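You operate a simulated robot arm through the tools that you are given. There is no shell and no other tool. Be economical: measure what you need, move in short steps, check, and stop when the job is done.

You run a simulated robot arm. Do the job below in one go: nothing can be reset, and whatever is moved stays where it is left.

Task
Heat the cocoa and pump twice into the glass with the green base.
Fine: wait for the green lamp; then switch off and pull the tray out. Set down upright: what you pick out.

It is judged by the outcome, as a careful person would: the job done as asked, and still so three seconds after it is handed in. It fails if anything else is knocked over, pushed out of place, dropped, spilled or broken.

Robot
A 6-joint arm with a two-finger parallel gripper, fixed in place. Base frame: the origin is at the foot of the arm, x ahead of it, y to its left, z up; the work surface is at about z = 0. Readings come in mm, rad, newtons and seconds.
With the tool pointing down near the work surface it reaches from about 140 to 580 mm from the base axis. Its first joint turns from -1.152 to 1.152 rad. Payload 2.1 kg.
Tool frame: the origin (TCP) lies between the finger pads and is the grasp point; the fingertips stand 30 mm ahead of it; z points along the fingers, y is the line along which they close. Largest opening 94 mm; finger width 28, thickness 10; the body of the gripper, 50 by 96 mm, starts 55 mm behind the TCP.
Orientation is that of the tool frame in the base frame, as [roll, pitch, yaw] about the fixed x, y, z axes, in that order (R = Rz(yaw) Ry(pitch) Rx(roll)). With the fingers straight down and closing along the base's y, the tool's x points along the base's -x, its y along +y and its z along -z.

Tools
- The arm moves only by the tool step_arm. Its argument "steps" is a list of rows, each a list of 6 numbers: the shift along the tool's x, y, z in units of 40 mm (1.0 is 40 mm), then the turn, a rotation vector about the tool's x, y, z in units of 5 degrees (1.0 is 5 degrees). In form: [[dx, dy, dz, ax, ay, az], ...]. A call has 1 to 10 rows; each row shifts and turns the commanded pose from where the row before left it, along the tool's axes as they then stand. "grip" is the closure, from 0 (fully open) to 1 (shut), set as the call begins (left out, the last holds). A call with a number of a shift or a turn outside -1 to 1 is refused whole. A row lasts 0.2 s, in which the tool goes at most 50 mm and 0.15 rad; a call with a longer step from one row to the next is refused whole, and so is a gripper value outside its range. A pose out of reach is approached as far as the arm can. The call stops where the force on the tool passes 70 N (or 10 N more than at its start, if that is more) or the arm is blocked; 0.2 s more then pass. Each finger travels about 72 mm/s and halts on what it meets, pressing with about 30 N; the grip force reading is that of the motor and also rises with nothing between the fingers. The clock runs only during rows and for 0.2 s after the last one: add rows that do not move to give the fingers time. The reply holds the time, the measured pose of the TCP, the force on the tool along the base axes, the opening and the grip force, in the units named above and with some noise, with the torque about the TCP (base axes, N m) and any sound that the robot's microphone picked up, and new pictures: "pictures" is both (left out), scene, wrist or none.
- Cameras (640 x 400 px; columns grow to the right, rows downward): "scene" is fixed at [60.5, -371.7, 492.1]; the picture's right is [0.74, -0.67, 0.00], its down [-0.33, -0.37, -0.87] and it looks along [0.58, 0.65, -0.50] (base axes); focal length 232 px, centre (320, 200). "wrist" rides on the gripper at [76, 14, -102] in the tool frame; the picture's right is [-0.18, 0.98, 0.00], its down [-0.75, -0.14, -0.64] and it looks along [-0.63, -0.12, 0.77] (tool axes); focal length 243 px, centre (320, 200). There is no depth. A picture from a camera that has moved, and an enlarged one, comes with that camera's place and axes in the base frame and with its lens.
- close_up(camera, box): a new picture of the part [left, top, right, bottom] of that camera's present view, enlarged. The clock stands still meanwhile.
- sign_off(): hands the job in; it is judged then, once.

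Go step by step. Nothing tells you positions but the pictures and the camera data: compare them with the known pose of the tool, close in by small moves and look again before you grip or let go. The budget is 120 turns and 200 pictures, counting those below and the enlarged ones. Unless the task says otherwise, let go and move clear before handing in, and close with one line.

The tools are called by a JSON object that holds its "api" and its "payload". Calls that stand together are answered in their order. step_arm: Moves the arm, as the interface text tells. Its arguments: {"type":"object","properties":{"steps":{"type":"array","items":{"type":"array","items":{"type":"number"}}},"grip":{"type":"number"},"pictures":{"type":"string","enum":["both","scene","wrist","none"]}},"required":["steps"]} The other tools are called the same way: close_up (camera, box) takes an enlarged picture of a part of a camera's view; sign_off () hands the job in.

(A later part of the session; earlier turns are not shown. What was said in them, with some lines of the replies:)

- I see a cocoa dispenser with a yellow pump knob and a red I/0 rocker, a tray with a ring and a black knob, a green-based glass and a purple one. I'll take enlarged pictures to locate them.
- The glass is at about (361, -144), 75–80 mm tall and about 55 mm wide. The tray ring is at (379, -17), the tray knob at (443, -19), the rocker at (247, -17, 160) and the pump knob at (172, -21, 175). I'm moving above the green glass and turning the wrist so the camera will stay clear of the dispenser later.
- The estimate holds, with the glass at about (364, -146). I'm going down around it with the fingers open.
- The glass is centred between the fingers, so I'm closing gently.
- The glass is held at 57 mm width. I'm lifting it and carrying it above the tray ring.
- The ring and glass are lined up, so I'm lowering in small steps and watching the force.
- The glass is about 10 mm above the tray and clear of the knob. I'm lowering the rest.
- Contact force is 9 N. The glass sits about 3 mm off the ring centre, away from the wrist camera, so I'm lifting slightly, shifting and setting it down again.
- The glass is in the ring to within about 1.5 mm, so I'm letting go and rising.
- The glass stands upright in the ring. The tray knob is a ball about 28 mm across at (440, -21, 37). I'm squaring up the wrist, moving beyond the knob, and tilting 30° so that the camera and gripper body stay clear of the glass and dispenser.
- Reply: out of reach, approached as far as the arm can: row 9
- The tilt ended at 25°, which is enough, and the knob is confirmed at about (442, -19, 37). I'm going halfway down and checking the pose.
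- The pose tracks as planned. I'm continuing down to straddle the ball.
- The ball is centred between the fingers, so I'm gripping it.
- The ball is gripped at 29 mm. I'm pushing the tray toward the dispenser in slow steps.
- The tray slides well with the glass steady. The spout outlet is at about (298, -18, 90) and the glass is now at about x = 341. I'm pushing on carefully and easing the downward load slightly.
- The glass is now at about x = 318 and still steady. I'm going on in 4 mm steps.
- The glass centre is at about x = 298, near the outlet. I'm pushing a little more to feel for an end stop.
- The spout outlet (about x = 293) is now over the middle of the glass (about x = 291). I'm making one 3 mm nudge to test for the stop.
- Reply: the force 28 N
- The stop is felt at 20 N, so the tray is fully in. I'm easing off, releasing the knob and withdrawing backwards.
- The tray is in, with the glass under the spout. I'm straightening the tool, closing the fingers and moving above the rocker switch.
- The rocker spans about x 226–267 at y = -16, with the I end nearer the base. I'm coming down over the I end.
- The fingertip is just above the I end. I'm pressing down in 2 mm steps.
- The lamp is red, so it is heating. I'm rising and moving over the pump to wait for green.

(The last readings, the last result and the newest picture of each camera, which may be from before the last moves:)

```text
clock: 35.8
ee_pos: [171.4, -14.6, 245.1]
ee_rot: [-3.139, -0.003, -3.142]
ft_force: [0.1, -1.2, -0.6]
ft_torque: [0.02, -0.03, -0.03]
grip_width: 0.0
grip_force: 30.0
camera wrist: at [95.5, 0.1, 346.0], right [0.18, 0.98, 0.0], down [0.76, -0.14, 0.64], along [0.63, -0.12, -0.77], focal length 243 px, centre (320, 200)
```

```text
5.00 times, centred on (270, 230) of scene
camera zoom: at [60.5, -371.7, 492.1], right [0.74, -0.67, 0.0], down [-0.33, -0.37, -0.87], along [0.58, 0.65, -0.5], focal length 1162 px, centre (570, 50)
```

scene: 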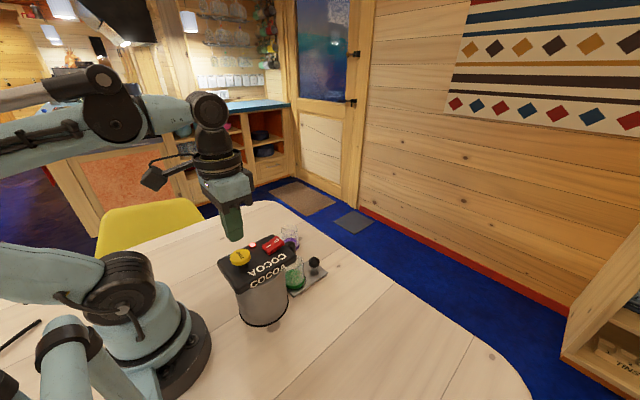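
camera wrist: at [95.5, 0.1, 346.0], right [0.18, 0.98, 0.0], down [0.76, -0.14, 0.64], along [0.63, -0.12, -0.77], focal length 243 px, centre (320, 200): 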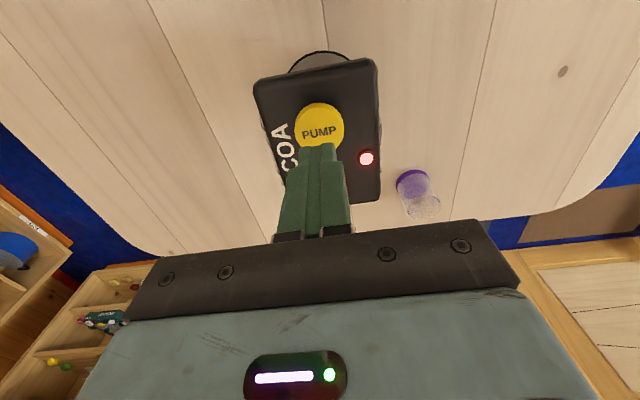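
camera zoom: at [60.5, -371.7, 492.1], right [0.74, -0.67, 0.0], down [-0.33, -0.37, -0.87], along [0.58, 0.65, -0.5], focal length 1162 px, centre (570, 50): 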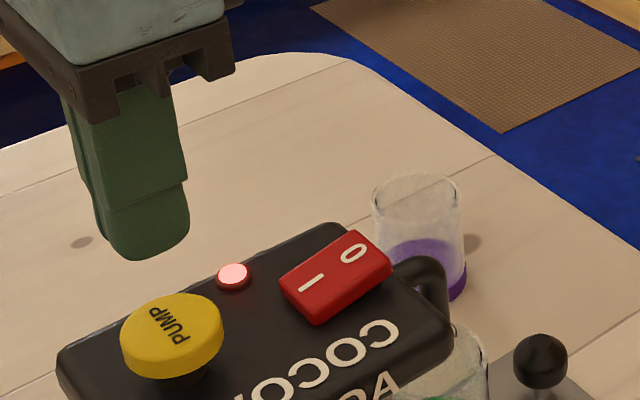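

The rocker is tilted to I and the lamp is red. I'm lowering to just above the pump knob and waiting.

{"api": "step_arm", "payload": {"steps": [[0, 0, 0.7, 0, 0, 0], [0, 0, 0, 0, 0, 0], [0, 0, 0, 0, 0, 0], [0, 0, 0, 0, 0, 0], [0, 0, 0, 0, 0, 0], [0, 0, 0, 0, 0, 0]], "pictures": "wrist"}}

{"api": "close_up", "payload": {"camera": "scene", "box": [220, 210, 320, 270]}}

```text
clock: 37.2
ee_pos: [171.6, -15.9, 217.6]
ee_rot: [-3.136, -0.004, -3.141]
ft_force: [-0.3, 0.5, 0.0]
ft_torque: [0.03, 0.0, 0.02]
grip_width: 0.0
grip_force: 29.7
camera wrist: at [95.5, -0.1, 318.9], right [0.18, 0.98, 0.0], down [0.76, -0.14, 0.64], along [0.63, -0.12, -0.77], focal length 243 px, centre (320, 200)
```

wrist: 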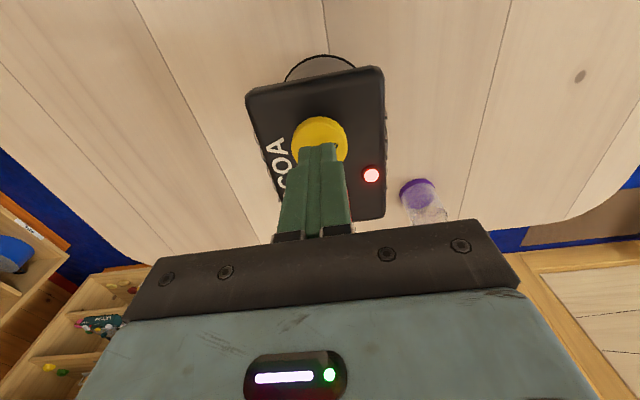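

```text
6.40 times, centred on (270, 240) of scene
camera zoom: at [60.5, -371.7, 492.1], right [0.74, -0.67, 0.0], down [-0.33, -0.37, -0.87], along [0.58, 0.65, -0.5], focal length 1487 px, centre (640, -56)
```

zoom: 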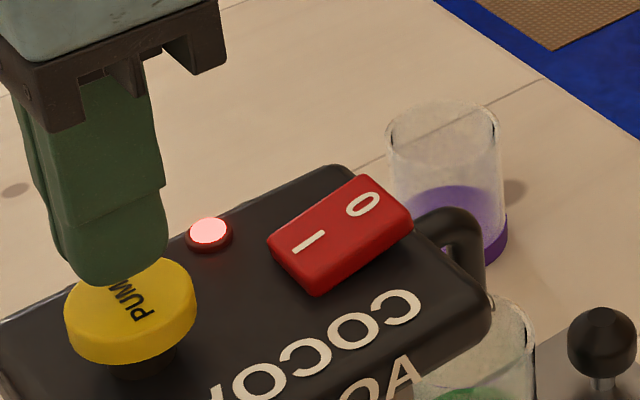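

The pump is under the fingertip. I'm waiting for the green lamp.

{"api": "step_arm", "payload": {"steps": [[0, 0, 0, 0, 0, 0], [0, 0, 0, 0, 0, 0], [0, 0, 0, 0, 0, 0], [0, 0, 0, 0, 0, 0], [0, 0, 0, 0, 0, 0], [0, 0, 0, 0, 0, 0], [0, 0, 0, 0, 0, 0], [0, 0, 0, 0, 0, 0], [0, 0, 0, 0, 0, 0], [0, 0, 0, 0, 0, 0]], "pictures": "wrist"}}

```text
clock: 39.4
ee_pos: [172.1, -15.4, 216.6]
ee_rot: [-3.138, -0.005, 3.141]
ft_force: [-0.6, -0.6, 0.3]
ft_torque: [0.03, -0.01, 0.0]
grip_width: 0.0
grip_force: 30.4
camera wrist: at [95.5, -0.1, 318.9], right [0.18, 0.98, 0.0], down [0.76, -0.14, 0.64], along [0.63, -0.12, -0.77], focal length 243 px, centre (320, 200)
```

wrist: 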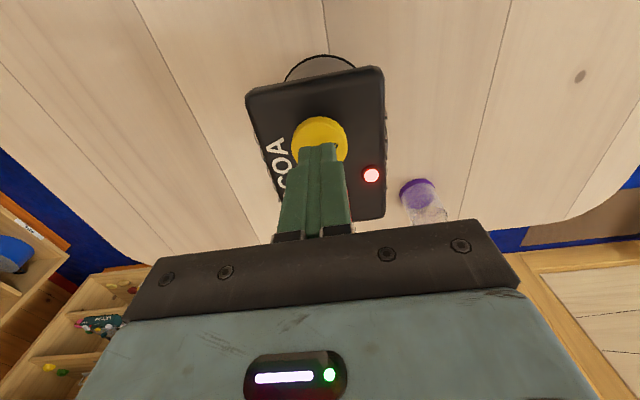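

The lamp is still red, so I'm waiting further.

{"api": "step_arm", "payload": {"steps": [[0, 0, 0, 0, 0, 0], [0, 0, 0, 0, 0, 0], [0, 0, 0, 0, 0, 0], [0, 0, 0, 0, 0, 0], [0, 0, 0, 0, 0, 0], [0, 0, 0, 0, 0, 0], [0, 0, 0, 0, 0, 0], [0, 0, 0, 0, 0, 0], [0, 0, 0, 0, 0, 0], [0, 0, 0, 0, 0, 0]], "pictures": "wrist"}}

```text
clock: 41.6
ee_pos: [171.7, -14.9, 217.5]
ee_rot: [-3.139, -0.004, -3.141]
ft_force: [0.3, -0.3, 0.5]
ft_torque: [0.01, 0.0, -0.01]
grip_width: 0.0
grip_force: 29.4
camera wrist: at [95.5, -0.1, 318.9], right [0.18, 0.98, 0.0], down [0.76, -0.14, 0.64], along [0.63, -0.12, -0.77], focal length 243 px, centre (320, 200)
```

wrist: 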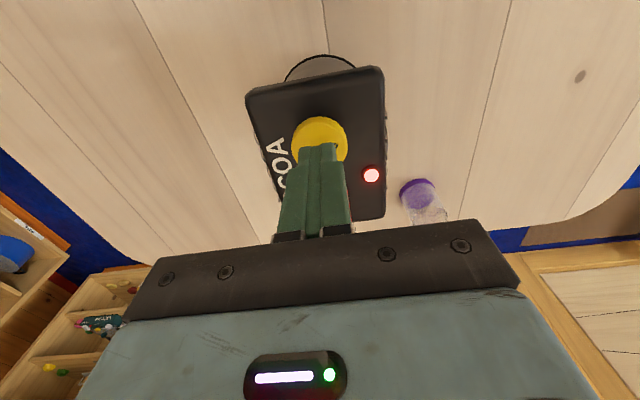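

Still red. I'm waiting again.

{"api": "step_arm", "payload": {"steps": [[0, 0, 0, 0, 0, 0], [0, 0, 0, 0, 0, 0], [0, 0, 0, 0, 0, 0], [0, 0, 0, 0, 0, 0], [0, 0, 0, 0, 0, 0], [0, 0, 0, 0, 0, 0], [0, 0, 0, 0, 0, 0], [0, 0, 0, 0, 0, 0], [0, 0, 0, 0, 0, 0], [0, 0, 0, 0, 0, 0]], "pictures": "wrist"}}

```text
clock: 43.8
ee_pos: [172.3, -15.4, 218.0]
ee_rot: [-3.14, -0.003, 3.141]
ft_force: [-0.8, -0.6, 0.3]
ft_torque: [0.01, -0.04, -0.03]
grip_width: 0.2
grip_force: 29.8
camera wrist: at [95.5, -0.1, 318.9], right [0.18, 0.98, 0.0], down [0.76, -0.14, 0.64], along [0.63, -0.12, -0.77], focal length 243 px, centre (320, 200)
```

wrist: 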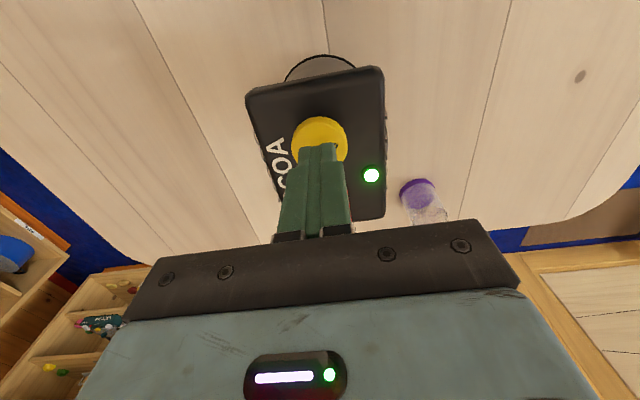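

The lamp is green. I'm starting the first pump stroke, watching how far it travels.

{"api": "step_arm", "payload": {"steps": [[0, 0, 0.3, 0, 0, 0], [0, 0, 0.15, 0, 0, 0], [0, 0, 0.15, 0, 0, 0], [0, 0, 0.1, 0, 0, 0], [0, 0, 0, 0, 0, 0]], "pictures": "none"}}

{"api": "close_up", "payload": {"camera": "scene", "box": [220, 210, 320, 300]}}

```text
clock: 45.0
ee_pos: [172.5, -14.1, 189.1]
ee_rot: [-3.139, -0.004, 3.14]
ft_force: [-6.0, 2.4, 32.6]
ft_torque: [0.09, 0.05, 0.02]
grip_width: 0.0
grip_force: 29.9
heard: click
```

```text
4.44 times, centred on (270, 255) of scene
camera zoom: at [60.4, -371.7, 492.1], right [0.74, -0.67, 0.0], down [-0.33, -0.37, -0.87], along [0.58, 0.65, -0.5], focal length 1032 px, centre (542, -44)
```

zoom: 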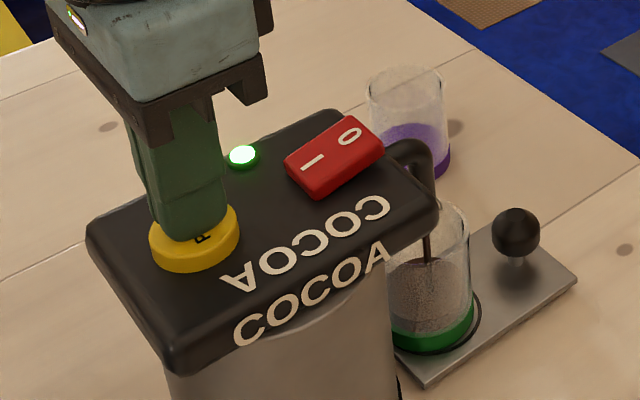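

A click, and cocoa flows into the glass. I'm letting the pump rise fully and watching the flow before the second stroke.

{"api": "step_arm", "payload": {"steps": [[0, 0, -0.3, 0, 0, 0], [0, 0, -0.4, 0, 0, 0], [0, 0, 0, 0, 0, 0], [0, 0, 0, 0, 0, 0], [0, 0, 0, 0, 0, 0]], "pictures": "none"}}

{"api": "close_up", "payload": {"camera": "scene", "box": [220, 210, 320, 300]}}

```text
clock: 46.2
ee_pos: [173.2, -15.1, 218.6]
ee_rot: [-3.139, -0.005, -3.141]
ft_force: [0.2, -0.3, 0.7]
ft_torque: [-0.03, -0.03, 0.0]
grip_width: 0.2
grip_force: 30.0
```

```text
4.44 times, centred on (270, 255) of scene
camera zoom: at [60.5, -371.7, 492.1], right [0.74, -0.67, 0.0], down [-0.33, -0.37, -0.87], along [0.58, 0.65, -0.5], focal length 1032 px, centre (542, -44)
```

zoom: 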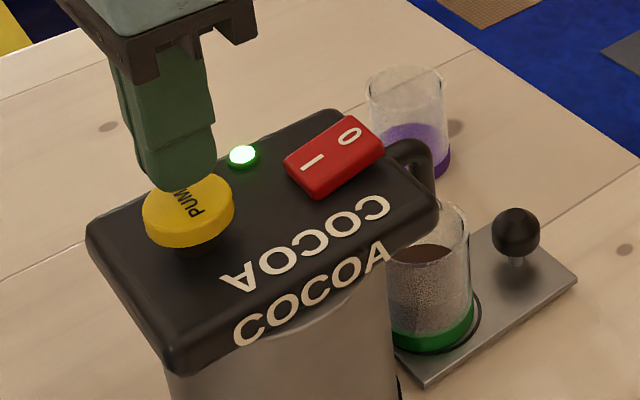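

One portion is in, the stream has stopped and the pump is back up. I'm making the second stroke.

{"api": "step_arm", "payload": {"steps": [[0, 0, 0.3, 0, 0, 0], [0, 0, 0.15, 0, 0, 0], [0, 0, 0.15, 0, 0, 0], [0, 0, 0.1, 0, 0, 0], [0, 0, 0, 0, 0, 0]], "pictures": "none"}}

{"api": "step_arm", "payload": {"steps": [[0, 0, -0.3, 0, 0, 0], [0, 0, -0.5, 0, 0, 0], [0, 0, -0.3, 0, 0, 0], [0, 0, 0, 0, 0, 0], [0, 0, 0, 0, 0, 0]], "pictures": "none"}}

{"api": "close_up", "payload": {"camera": "scene", "box": [220, 210, 320, 300]}}

```text
clock: 47.4
ee_pos: [173.4, -15.3, 189.2]
ee_rot: [-3.138, -0.002, 3.141]
ft_force: [2.1, 1.3, 14.0]
ft_torque: [0.02, -0.2, 0.0]
grip_width: 0.0
grip_force: 30.1
heard: click
```

```text
clock: 48.6
ee_pos: [172.8, -14.1, 233.3]
ee_rot: [-3.139, -0.003, -3.141]
ft_force: [-0.2, 0.5, 0.0]
ft_torque: [0.0, 0.02, 0.0]
grip_width: 0.0
grip_force: 30.0
```

```text
4.44 times, centred on (270, 255) of scene
camera zoom: at [60.5, -371.7, 492.1], right [0.74, -0.67, 0.0], down [-0.33, -0.37, -0.87], along [0.58, 0.65, -0.5], focal length 1032 px, centre (542, -44)
```

zoom: 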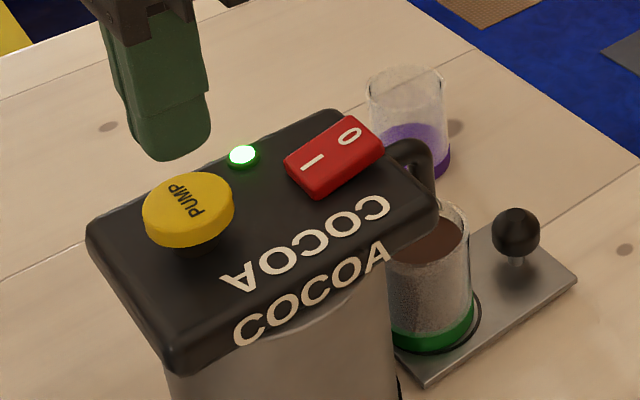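

The glass has two portions, well below the rim. Now I'm moving above the 0 end of the rocker to switch off.

{"api": "step_arm", "payload": {"steps": [[-0.8, 0, 0, 0, 0, 0], [-0.8, 0, 0, 0, 0, 0], [-0.7, -0.03, 0, 0, 0, 0], [0, 0, 0.65, 0, 0, 0], [0, 0, 0, 0, 0, 0]], "pictures": "none"}}

{"api": "close_up", "payload": {"camera": "scene", "box": [220, 200, 320, 270]}}

```text
clock: 49.8
ee_pos: [265.7, -16.3, 207.8]
ee_rot: [-3.139, -0.003, -3.141]
ft_force: [-0.1, -0.7, -0.3]
ft_torque: [0.03, -0.02, -0.05]
grip_width: 0.0
grip_force: 29.4
```

```text
5.71 times, centred on (270, 235) of scene
camera zoom: at [60.5, -371.7, 492.1], right [0.74, -0.67, 0.0], down [-0.33, -0.37, -0.87], along [0.58, 0.65, -0.5], focal length 1328 px, centre (606, 0)
```

zoom: 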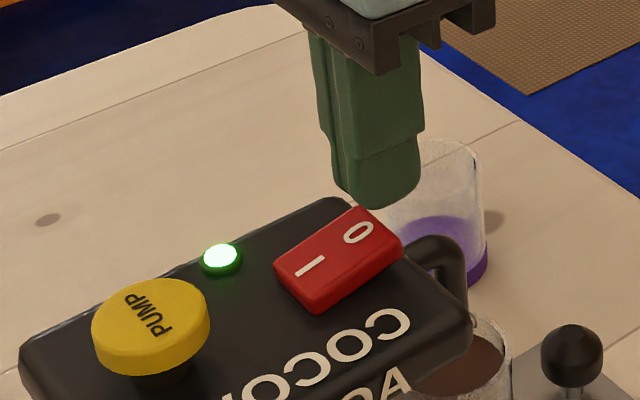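

{"api": "step_arm", "payload": {"steps": [[0, 0, 0.2, 0, 0, 0], [0, 0, 0.07, 0, 0, 0], [0, 0, 0.05, 0, 0, 0], [0, 0, 0.05, 0, 0, 0], [0, 0, 0, 0, 0, 0]], "pictures": "none"}}

{"api": "close_up", "payload": {"camera": "scene", "box": [220, 200, 320, 270]}}

```text
clock: 51.0
ee_pos: [263.8, -17.3, 193.6]
ee_rot: [-3.141, -0.002, -3.142]
ft_force: [0.0, 0.5, -0.2]
ft_torque: [0.03, 0.01, 0.01]
grip_width: 0.4
grip_force: 30.4
```

```text
5.71 times, centred on (270, 235) of scene
camera zoom: at [60.5, -371.7, 492.1], right [0.74, -0.67, 0.0], down [-0.33, -0.37, -0.87], along [0.58, 0.65, -0.5], focal length 1328 px, centre (606, 0)
```

zoom: 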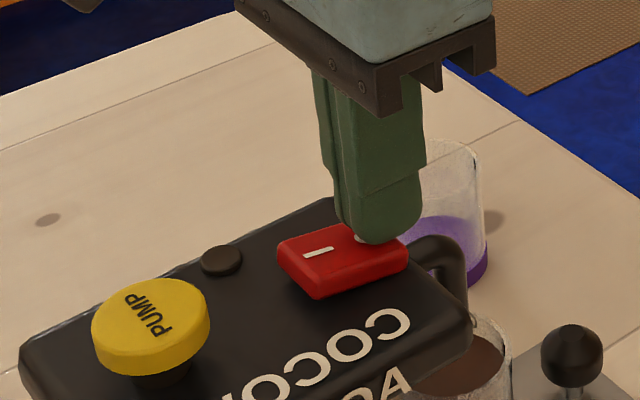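

The lamp is out and the rocker is at 0. Next I'm rising, opening the fingers and going back to the tilted approach above the tray knob.

{"api": "step_arm", "payload": {"steps": [[0, 0, -0.9, 0, 0, 0], [0, 0, -0.8, 0, 0, 0], [-0.96, 0, 0, 0, 0, 0], [-0.96, 0, 0, 0, 0, 0], [-0.96, 0, 0, 0, 0, 0], [-0.96, 0, 0, 0, 0, 0], [0, 0, 0, 0, 0, 0]], "grip": 0, "pictures": "none"}}

{"api": "step_arm", "payload": {"steps": [[0, 0, 0.7, 0, 0, 0], [0, 0, 0.7, 0, 0, 0], [0, 0, 0.5, 0, 0, 0], [0, 0, 0, 0, 1, 0], [0, 0, 0, 0, 1, 0], [0, 0, 0, 0, 1, 0], [0, 0, 0, 0, 1, 0], [0, 0, 0, 0, 1, 0], [0, 0, 0, 0, 0, 0]]}}

```text
clock: 52.6
ee_pos: [418.8, -16.2, 260.0]
ee_rot: [-3.138, -0.003, -3.141]
ft_force: [0.6, 0.1, 1.2]
ft_torque: [0.0, 0.01, -0.01]
grip_width: 94.1
grip_force: 0.1
```

```text
clock: 54.6
ee_pos: [418.3, -17.2, 183.1]
ee_rot: [-3.137, -0.442, -3.141]
ft_force: [-0.3, 0.0, -0.1]
ft_torque: [0.01, 0.0, -0.02]
grip_width: 94.4
grip_force: 0.0
camera wrist: at [392.6, -1.4, 307.2], right [0.17, 0.98, -0.08], down [0.96, -0.14, 0.26], along [0.24, -0.12, -0.96], focal length 243 px, centre (320, 200)
```

scene: 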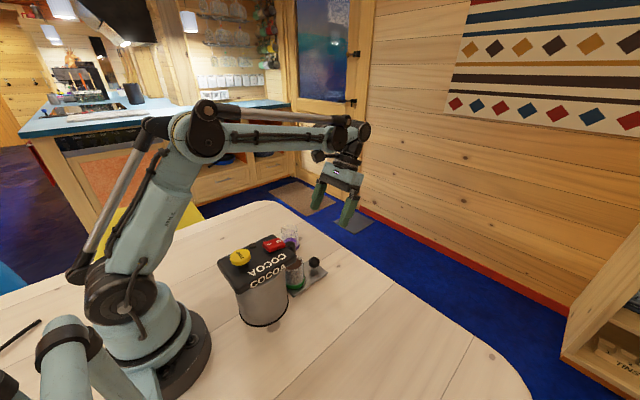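
wrist: 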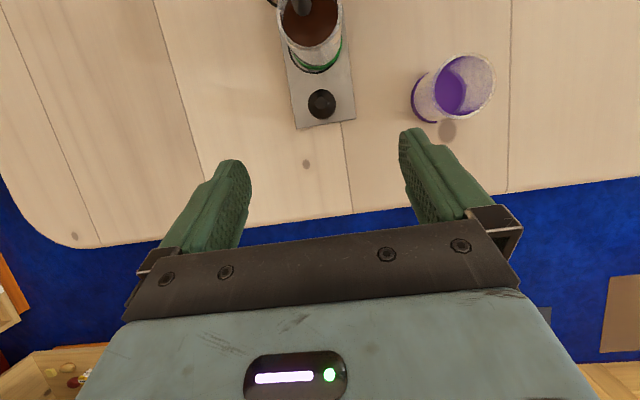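

This is the same pose as when I withdrew. I'm approaching the knob along the tool axis.

{"api": "step_arm", "payload": {"steps": [[-0.01, 0, 0.8, 0, 0, 0], [-0.01, 0, 0.8, 0, 0, 0], [-0.01, 0, 0.8, 0, 0, 0], [0, 0, 0.7, 0, 0, 0], [0, 0, 0.6, 0, 0, 0], [0, 0, 0, 0, 0, 0]], "pictures": "wrist"}}

```text
clock: 56.0
ee_pos: [356.4, -18.3, 49.1]
ee_rot: [-3.139, -0.44, 3.14]
ft_force: [0.2, -0.1, 0.4]
ft_torque: [0.0, -0.02, -0.03]
grip_width: 94.0
grip_force: 0.1
camera wrist: at [330.8, -3.5, 173.5], right [0.17, 0.98, -0.08], down [0.96, -0.14, 0.26], along [0.24, -0.12, -0.96], focal length 243 px, centre (320, 200)
```

wrist: 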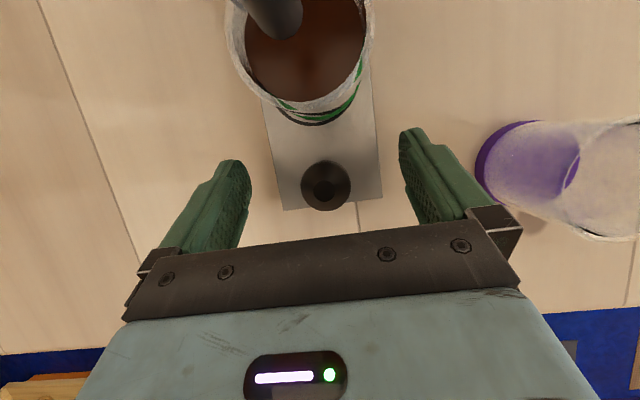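

{"api": "step_arm", "payload": {"steps": [[-0.03, 0.035, 0.068, 0, 0, 0], [0, 0, 0, 0, 0, 0]], "pictures": "none"}}

{"api": "step_arm", "payload": {"steps": [[0, 0, 0, 0, 0, 0], [0, 0, 0, 0, 0, 0], [0, 0, 0, 0, 0, 0], [0, 0, 0, 0, 0, 0], [0, 0, 0, 0, 0, 0]], "grip": 0.85, "pictures": "wrist"}}

```text
clock: 56.6
ee_pos: [356.6, -17.4, 47.5]
ee_rot: [-3.138, -0.44, 3.141]
ft_force: [-1.0, 0.0, -0.7]
ft_torque: [0.0, -0.05, -0.01]
grip_width: 93.6
grip_force: 0.0
```

```text
clock: 57.8
ee_pos: [356.6, -16.0, 47.6]
ee_rot: [-3.139, -0.439, 3.14]
ft_force: [0.2, -0.1, -0.3]
ft_torque: [0.03, 0.02, 0.02]
grip_width: 29.0
grip_force: 30.2
camera wrist: at [330.7, -1.7, 171.0], right [0.17, 0.98, -0.08], down [0.96, -0.14, 0.26], along [0.24, -0.12, -0.96], focal length 243 px, centre (320, 200)
```

wrist: 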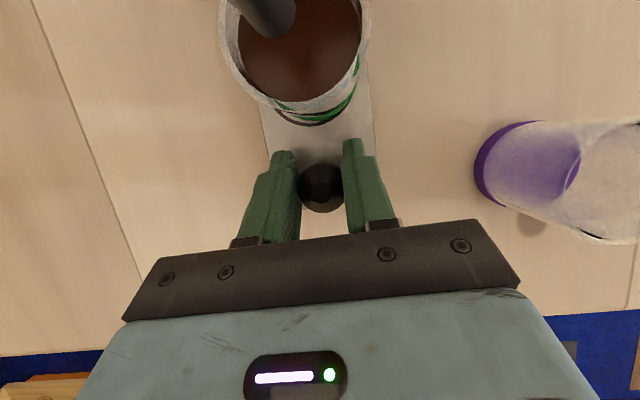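

The knob is gripped. I'm pulling the tray out slowly so the cocoa does not slosh.

{"api": "step_arm", "payload": {"steps": [[-0.03, 0, -0.014, 0, 0, 0], [-0.06, 0, -0.028, 0, 0, 0], [-0.08, 0, -0.038, 0, 0, 0], [-0.09, 0, -0.042, 0, 0, 0], [-0.09, 0, -0.042, 0, 0, 0], [-0.09, 0, -0.042, 0, 0, 0], [-0.09, 0, -0.042, 0, 0, 0], [-0.08, 0, -0.038, 0, 0, 0], [-0.06, 0, -0.028, 0, 0, 0], [-0.03, 0, -0.014, 0, 0, 0]], "pictures": "wrist"}}

```text
clock: 60.0
ee_pos: [387.4, -16.6, 46.8]
ee_rot: [-3.139, -0.438, 3.139]
ft_force: [-0.1, 2.1, 3.1]
ft_torque: [0.04, -0.66, -0.1]
grip_width: 29.2
grip_force: 30.0
camera wrist: at [361.1, -0.8, 169.8], right [0.17, 0.98, -0.08], down [0.95, -0.14, 0.26], along [0.25, -0.12, -0.96], focal length 243 px, centre (320, 200)
```

wrist: 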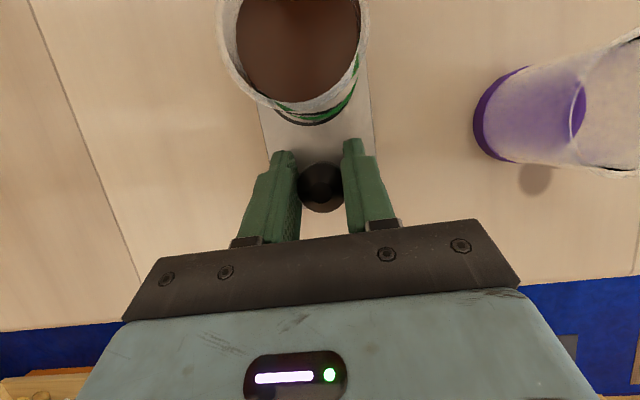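

The glass rides steadily and is out from under the spout. I'm continuing the pull.

{"api": "step_arm", "payload": {"steps": [[-0.03, 0, -0.014, 0, 0, 0], [-0.06, 0, -0.028, 0, 0, 0], [-0.08, 0, -0.038, 0, 0, 0], [-0.1, 0, -0.047, 0, 0, 0], [-0.1, 0, -0.047, 0, 0, 0], [-0.1, 0, -0.047, 0, 0, 0], [-0.1, 0, -0.047, 0, 0, 0], [-0.08, 0, -0.038, 0, 0, 0], [-0.06, 0, -0.028, 0, 0, 0], [-0.03, 0, -0.014, 0, 0, 0]], "pictures": "none"}}

{"api": "step_arm", "payload": {"steps": [[-0.03, 0, -0.014, 0, 0, 0], [-0.06, 0, -0.028, 0, 0, 0], [-0.08, 0, -0.038, 0, 0, 0], [-0.08, 0, -0.038, 0, 0, 0], [-0.08, 0, -0.038, 0, 0, 0], [-0.06, 0, -0.028, 0, 0, 0], [-0.03, 0, -0.014, 0, 0, 0], [0, 0, 0, 0, 0, 0]]}}

```text
clock: 62.2
ee_pos: [419.9, -16.1, 46.0]
ee_rot: [-3.139, -0.438, 3.141]
ft_force: [0.6, -0.5, 5.8]
ft_torque: [-0.02, -0.04, 0.08]
grip_width: 29.2
grip_force: 30.0
```

```text
clock: 64.0
ee_pos: [438.5, -14.6, 46.4]
ee_rot: [3.141, -0.44, 3.14]
ft_force: [0.9, 1.4, 1.1]
ft_torque: [0.01, -0.6, -0.09]
grip_width: 29.1
grip_force: 30.1
camera wrist: at [412.9, -0.2, 170.5], right [0.17, 0.98, -0.08], down [0.96, -0.14, 0.26], along [0.24, -0.12, -0.96], focal length 243 px, centre (320, 200)
```

scene: 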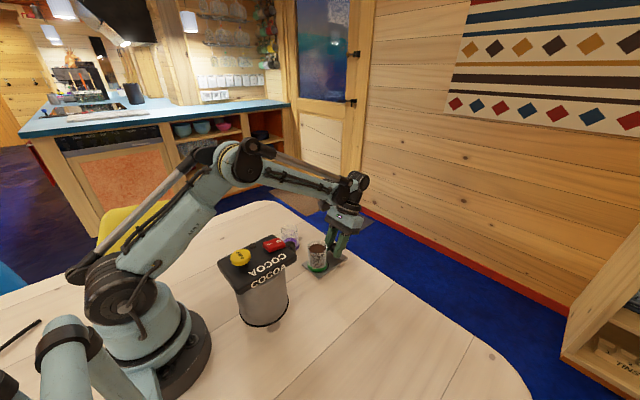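
wrist: 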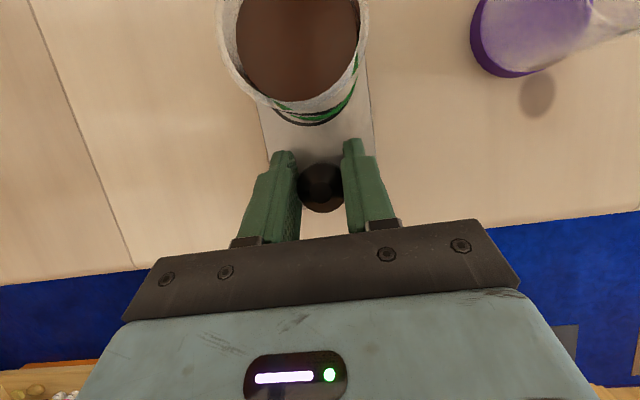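

Only about 4 mm remains to the tray's original out position. I'm making one more gentle pull, then releasing and withdrawing.

{"api": "step_arm", "payload": {"steps": [[-0.04, 0, -0.019, 0, 0, 0], [-0.05, 0, -0.023, 0, 0, 0], [0, 0, 0, 0, 0, 0]], "pictures": "none"}}

{"api": "step_arm", "payload": {"steps": [[0, 0, 0, 0, 0, 0], [0, 0, 0, 0, 0, 0], [0, 0, 0, 0, 0, 0], [0, 0, 0, 0, 0, 0]], "grip": 0, "pictures": "none"}}

{"api": "step_arm", "payload": {"steps": [[-0.2, 0, -0.4, 0, 0, 0], [-0.25, 0, -0.55, 0, 0, 0], [-0.25, 0, -0.55, 0, 0, 0], [-0.25, 0, -0.55, 0, 0, 0], [-0.25, 0, -0.55, 0, 0, 0], [0, 0, 0, 0, 0, 0]]}}

{"api": "close_up", "payload": {"camera": "scene", "box": [220, 210, 370, 310]}}

```text
clock: 64.8
ee_pos: [443.0, -14.1, 47.8]
ee_rot: [-3.138, -0.442, 3.139]
ft_force: [-9.5, 0.8, -0.4]
ft_torque: [0.04, -0.12, 0.03]
grip_width: 29.0
grip_force: 30.9
```

```text
clock: 65.8
ee_pos: [442.5, -14.0, 46.6]
ee_rot: [-3.138, -0.439, 3.139]
ft_force: [0.1, -0.1, 0.7]
ft_torque: [0.01, 0.0, -0.02]
grip_width: 94.2
grip_force: 0.0
```

```text
clock: 67.2
ee_pos: [511.1, -16.0, 106.2]
ee_rot: [-3.138, -0.44, 3.141]
ft_force: [0.6, 0.1, 0.3]
ft_torque: [0.02, 0.0, 0.01]
grip_width: 94.1
grip_force: 0.1
out of reach, approached as far as the arm can: row 5
camera wrist: at [485.1, -1.0, 229.6], right [0.17, 0.98, -0.08], down [0.96, -0.14, 0.26], along [0.24, -0.12, -0.96], focal length 243 px, centre (320, 200)
```

scene: 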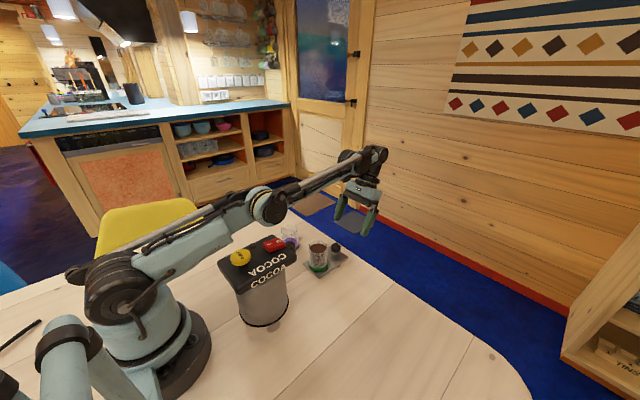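
wrist: 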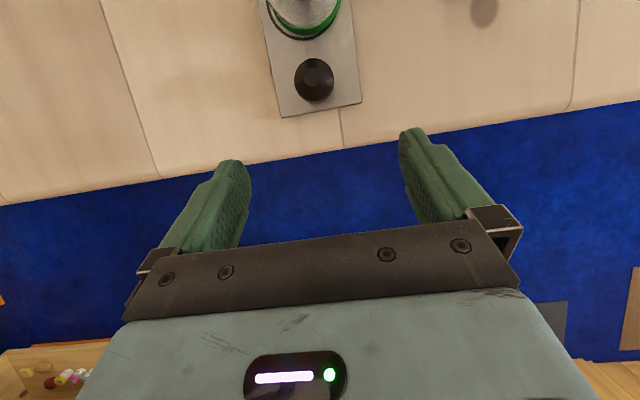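

```text
4.00 times, centred on (295, 260) of scene
camera zoom: at [60.5, -371.7, 492.1], right [0.74, -0.67, 0.0], down [-0.33, -0.37, -0.87], along [0.58, 0.65, -0.5], focal length 929 px, centre (420, -40)
```

zoom: 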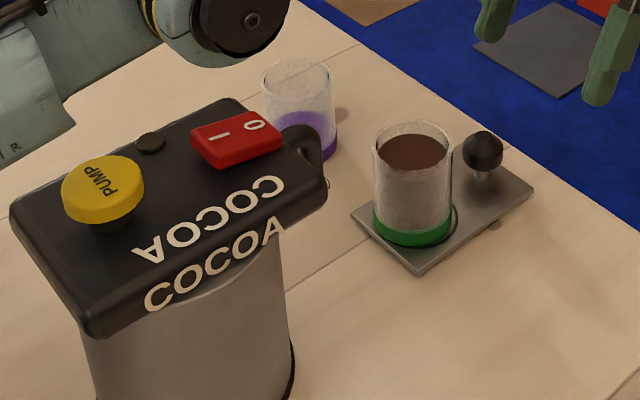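

The lamp is off, the rocker is at 0, the tray is fully out, and the green-based glass stands upright on it with two portions and nothing spilled. The gripper is clear, so I'm handing in.

{"api": "sign_off", "payload": {}}

```text
The job is handed in.
```

The job is handed in: I heated the cocoa until the lamp turned green and pumped it twice into the green-based glass, then switched the dispenser off and pulled the tray out, leaving the glass upright on the tray.
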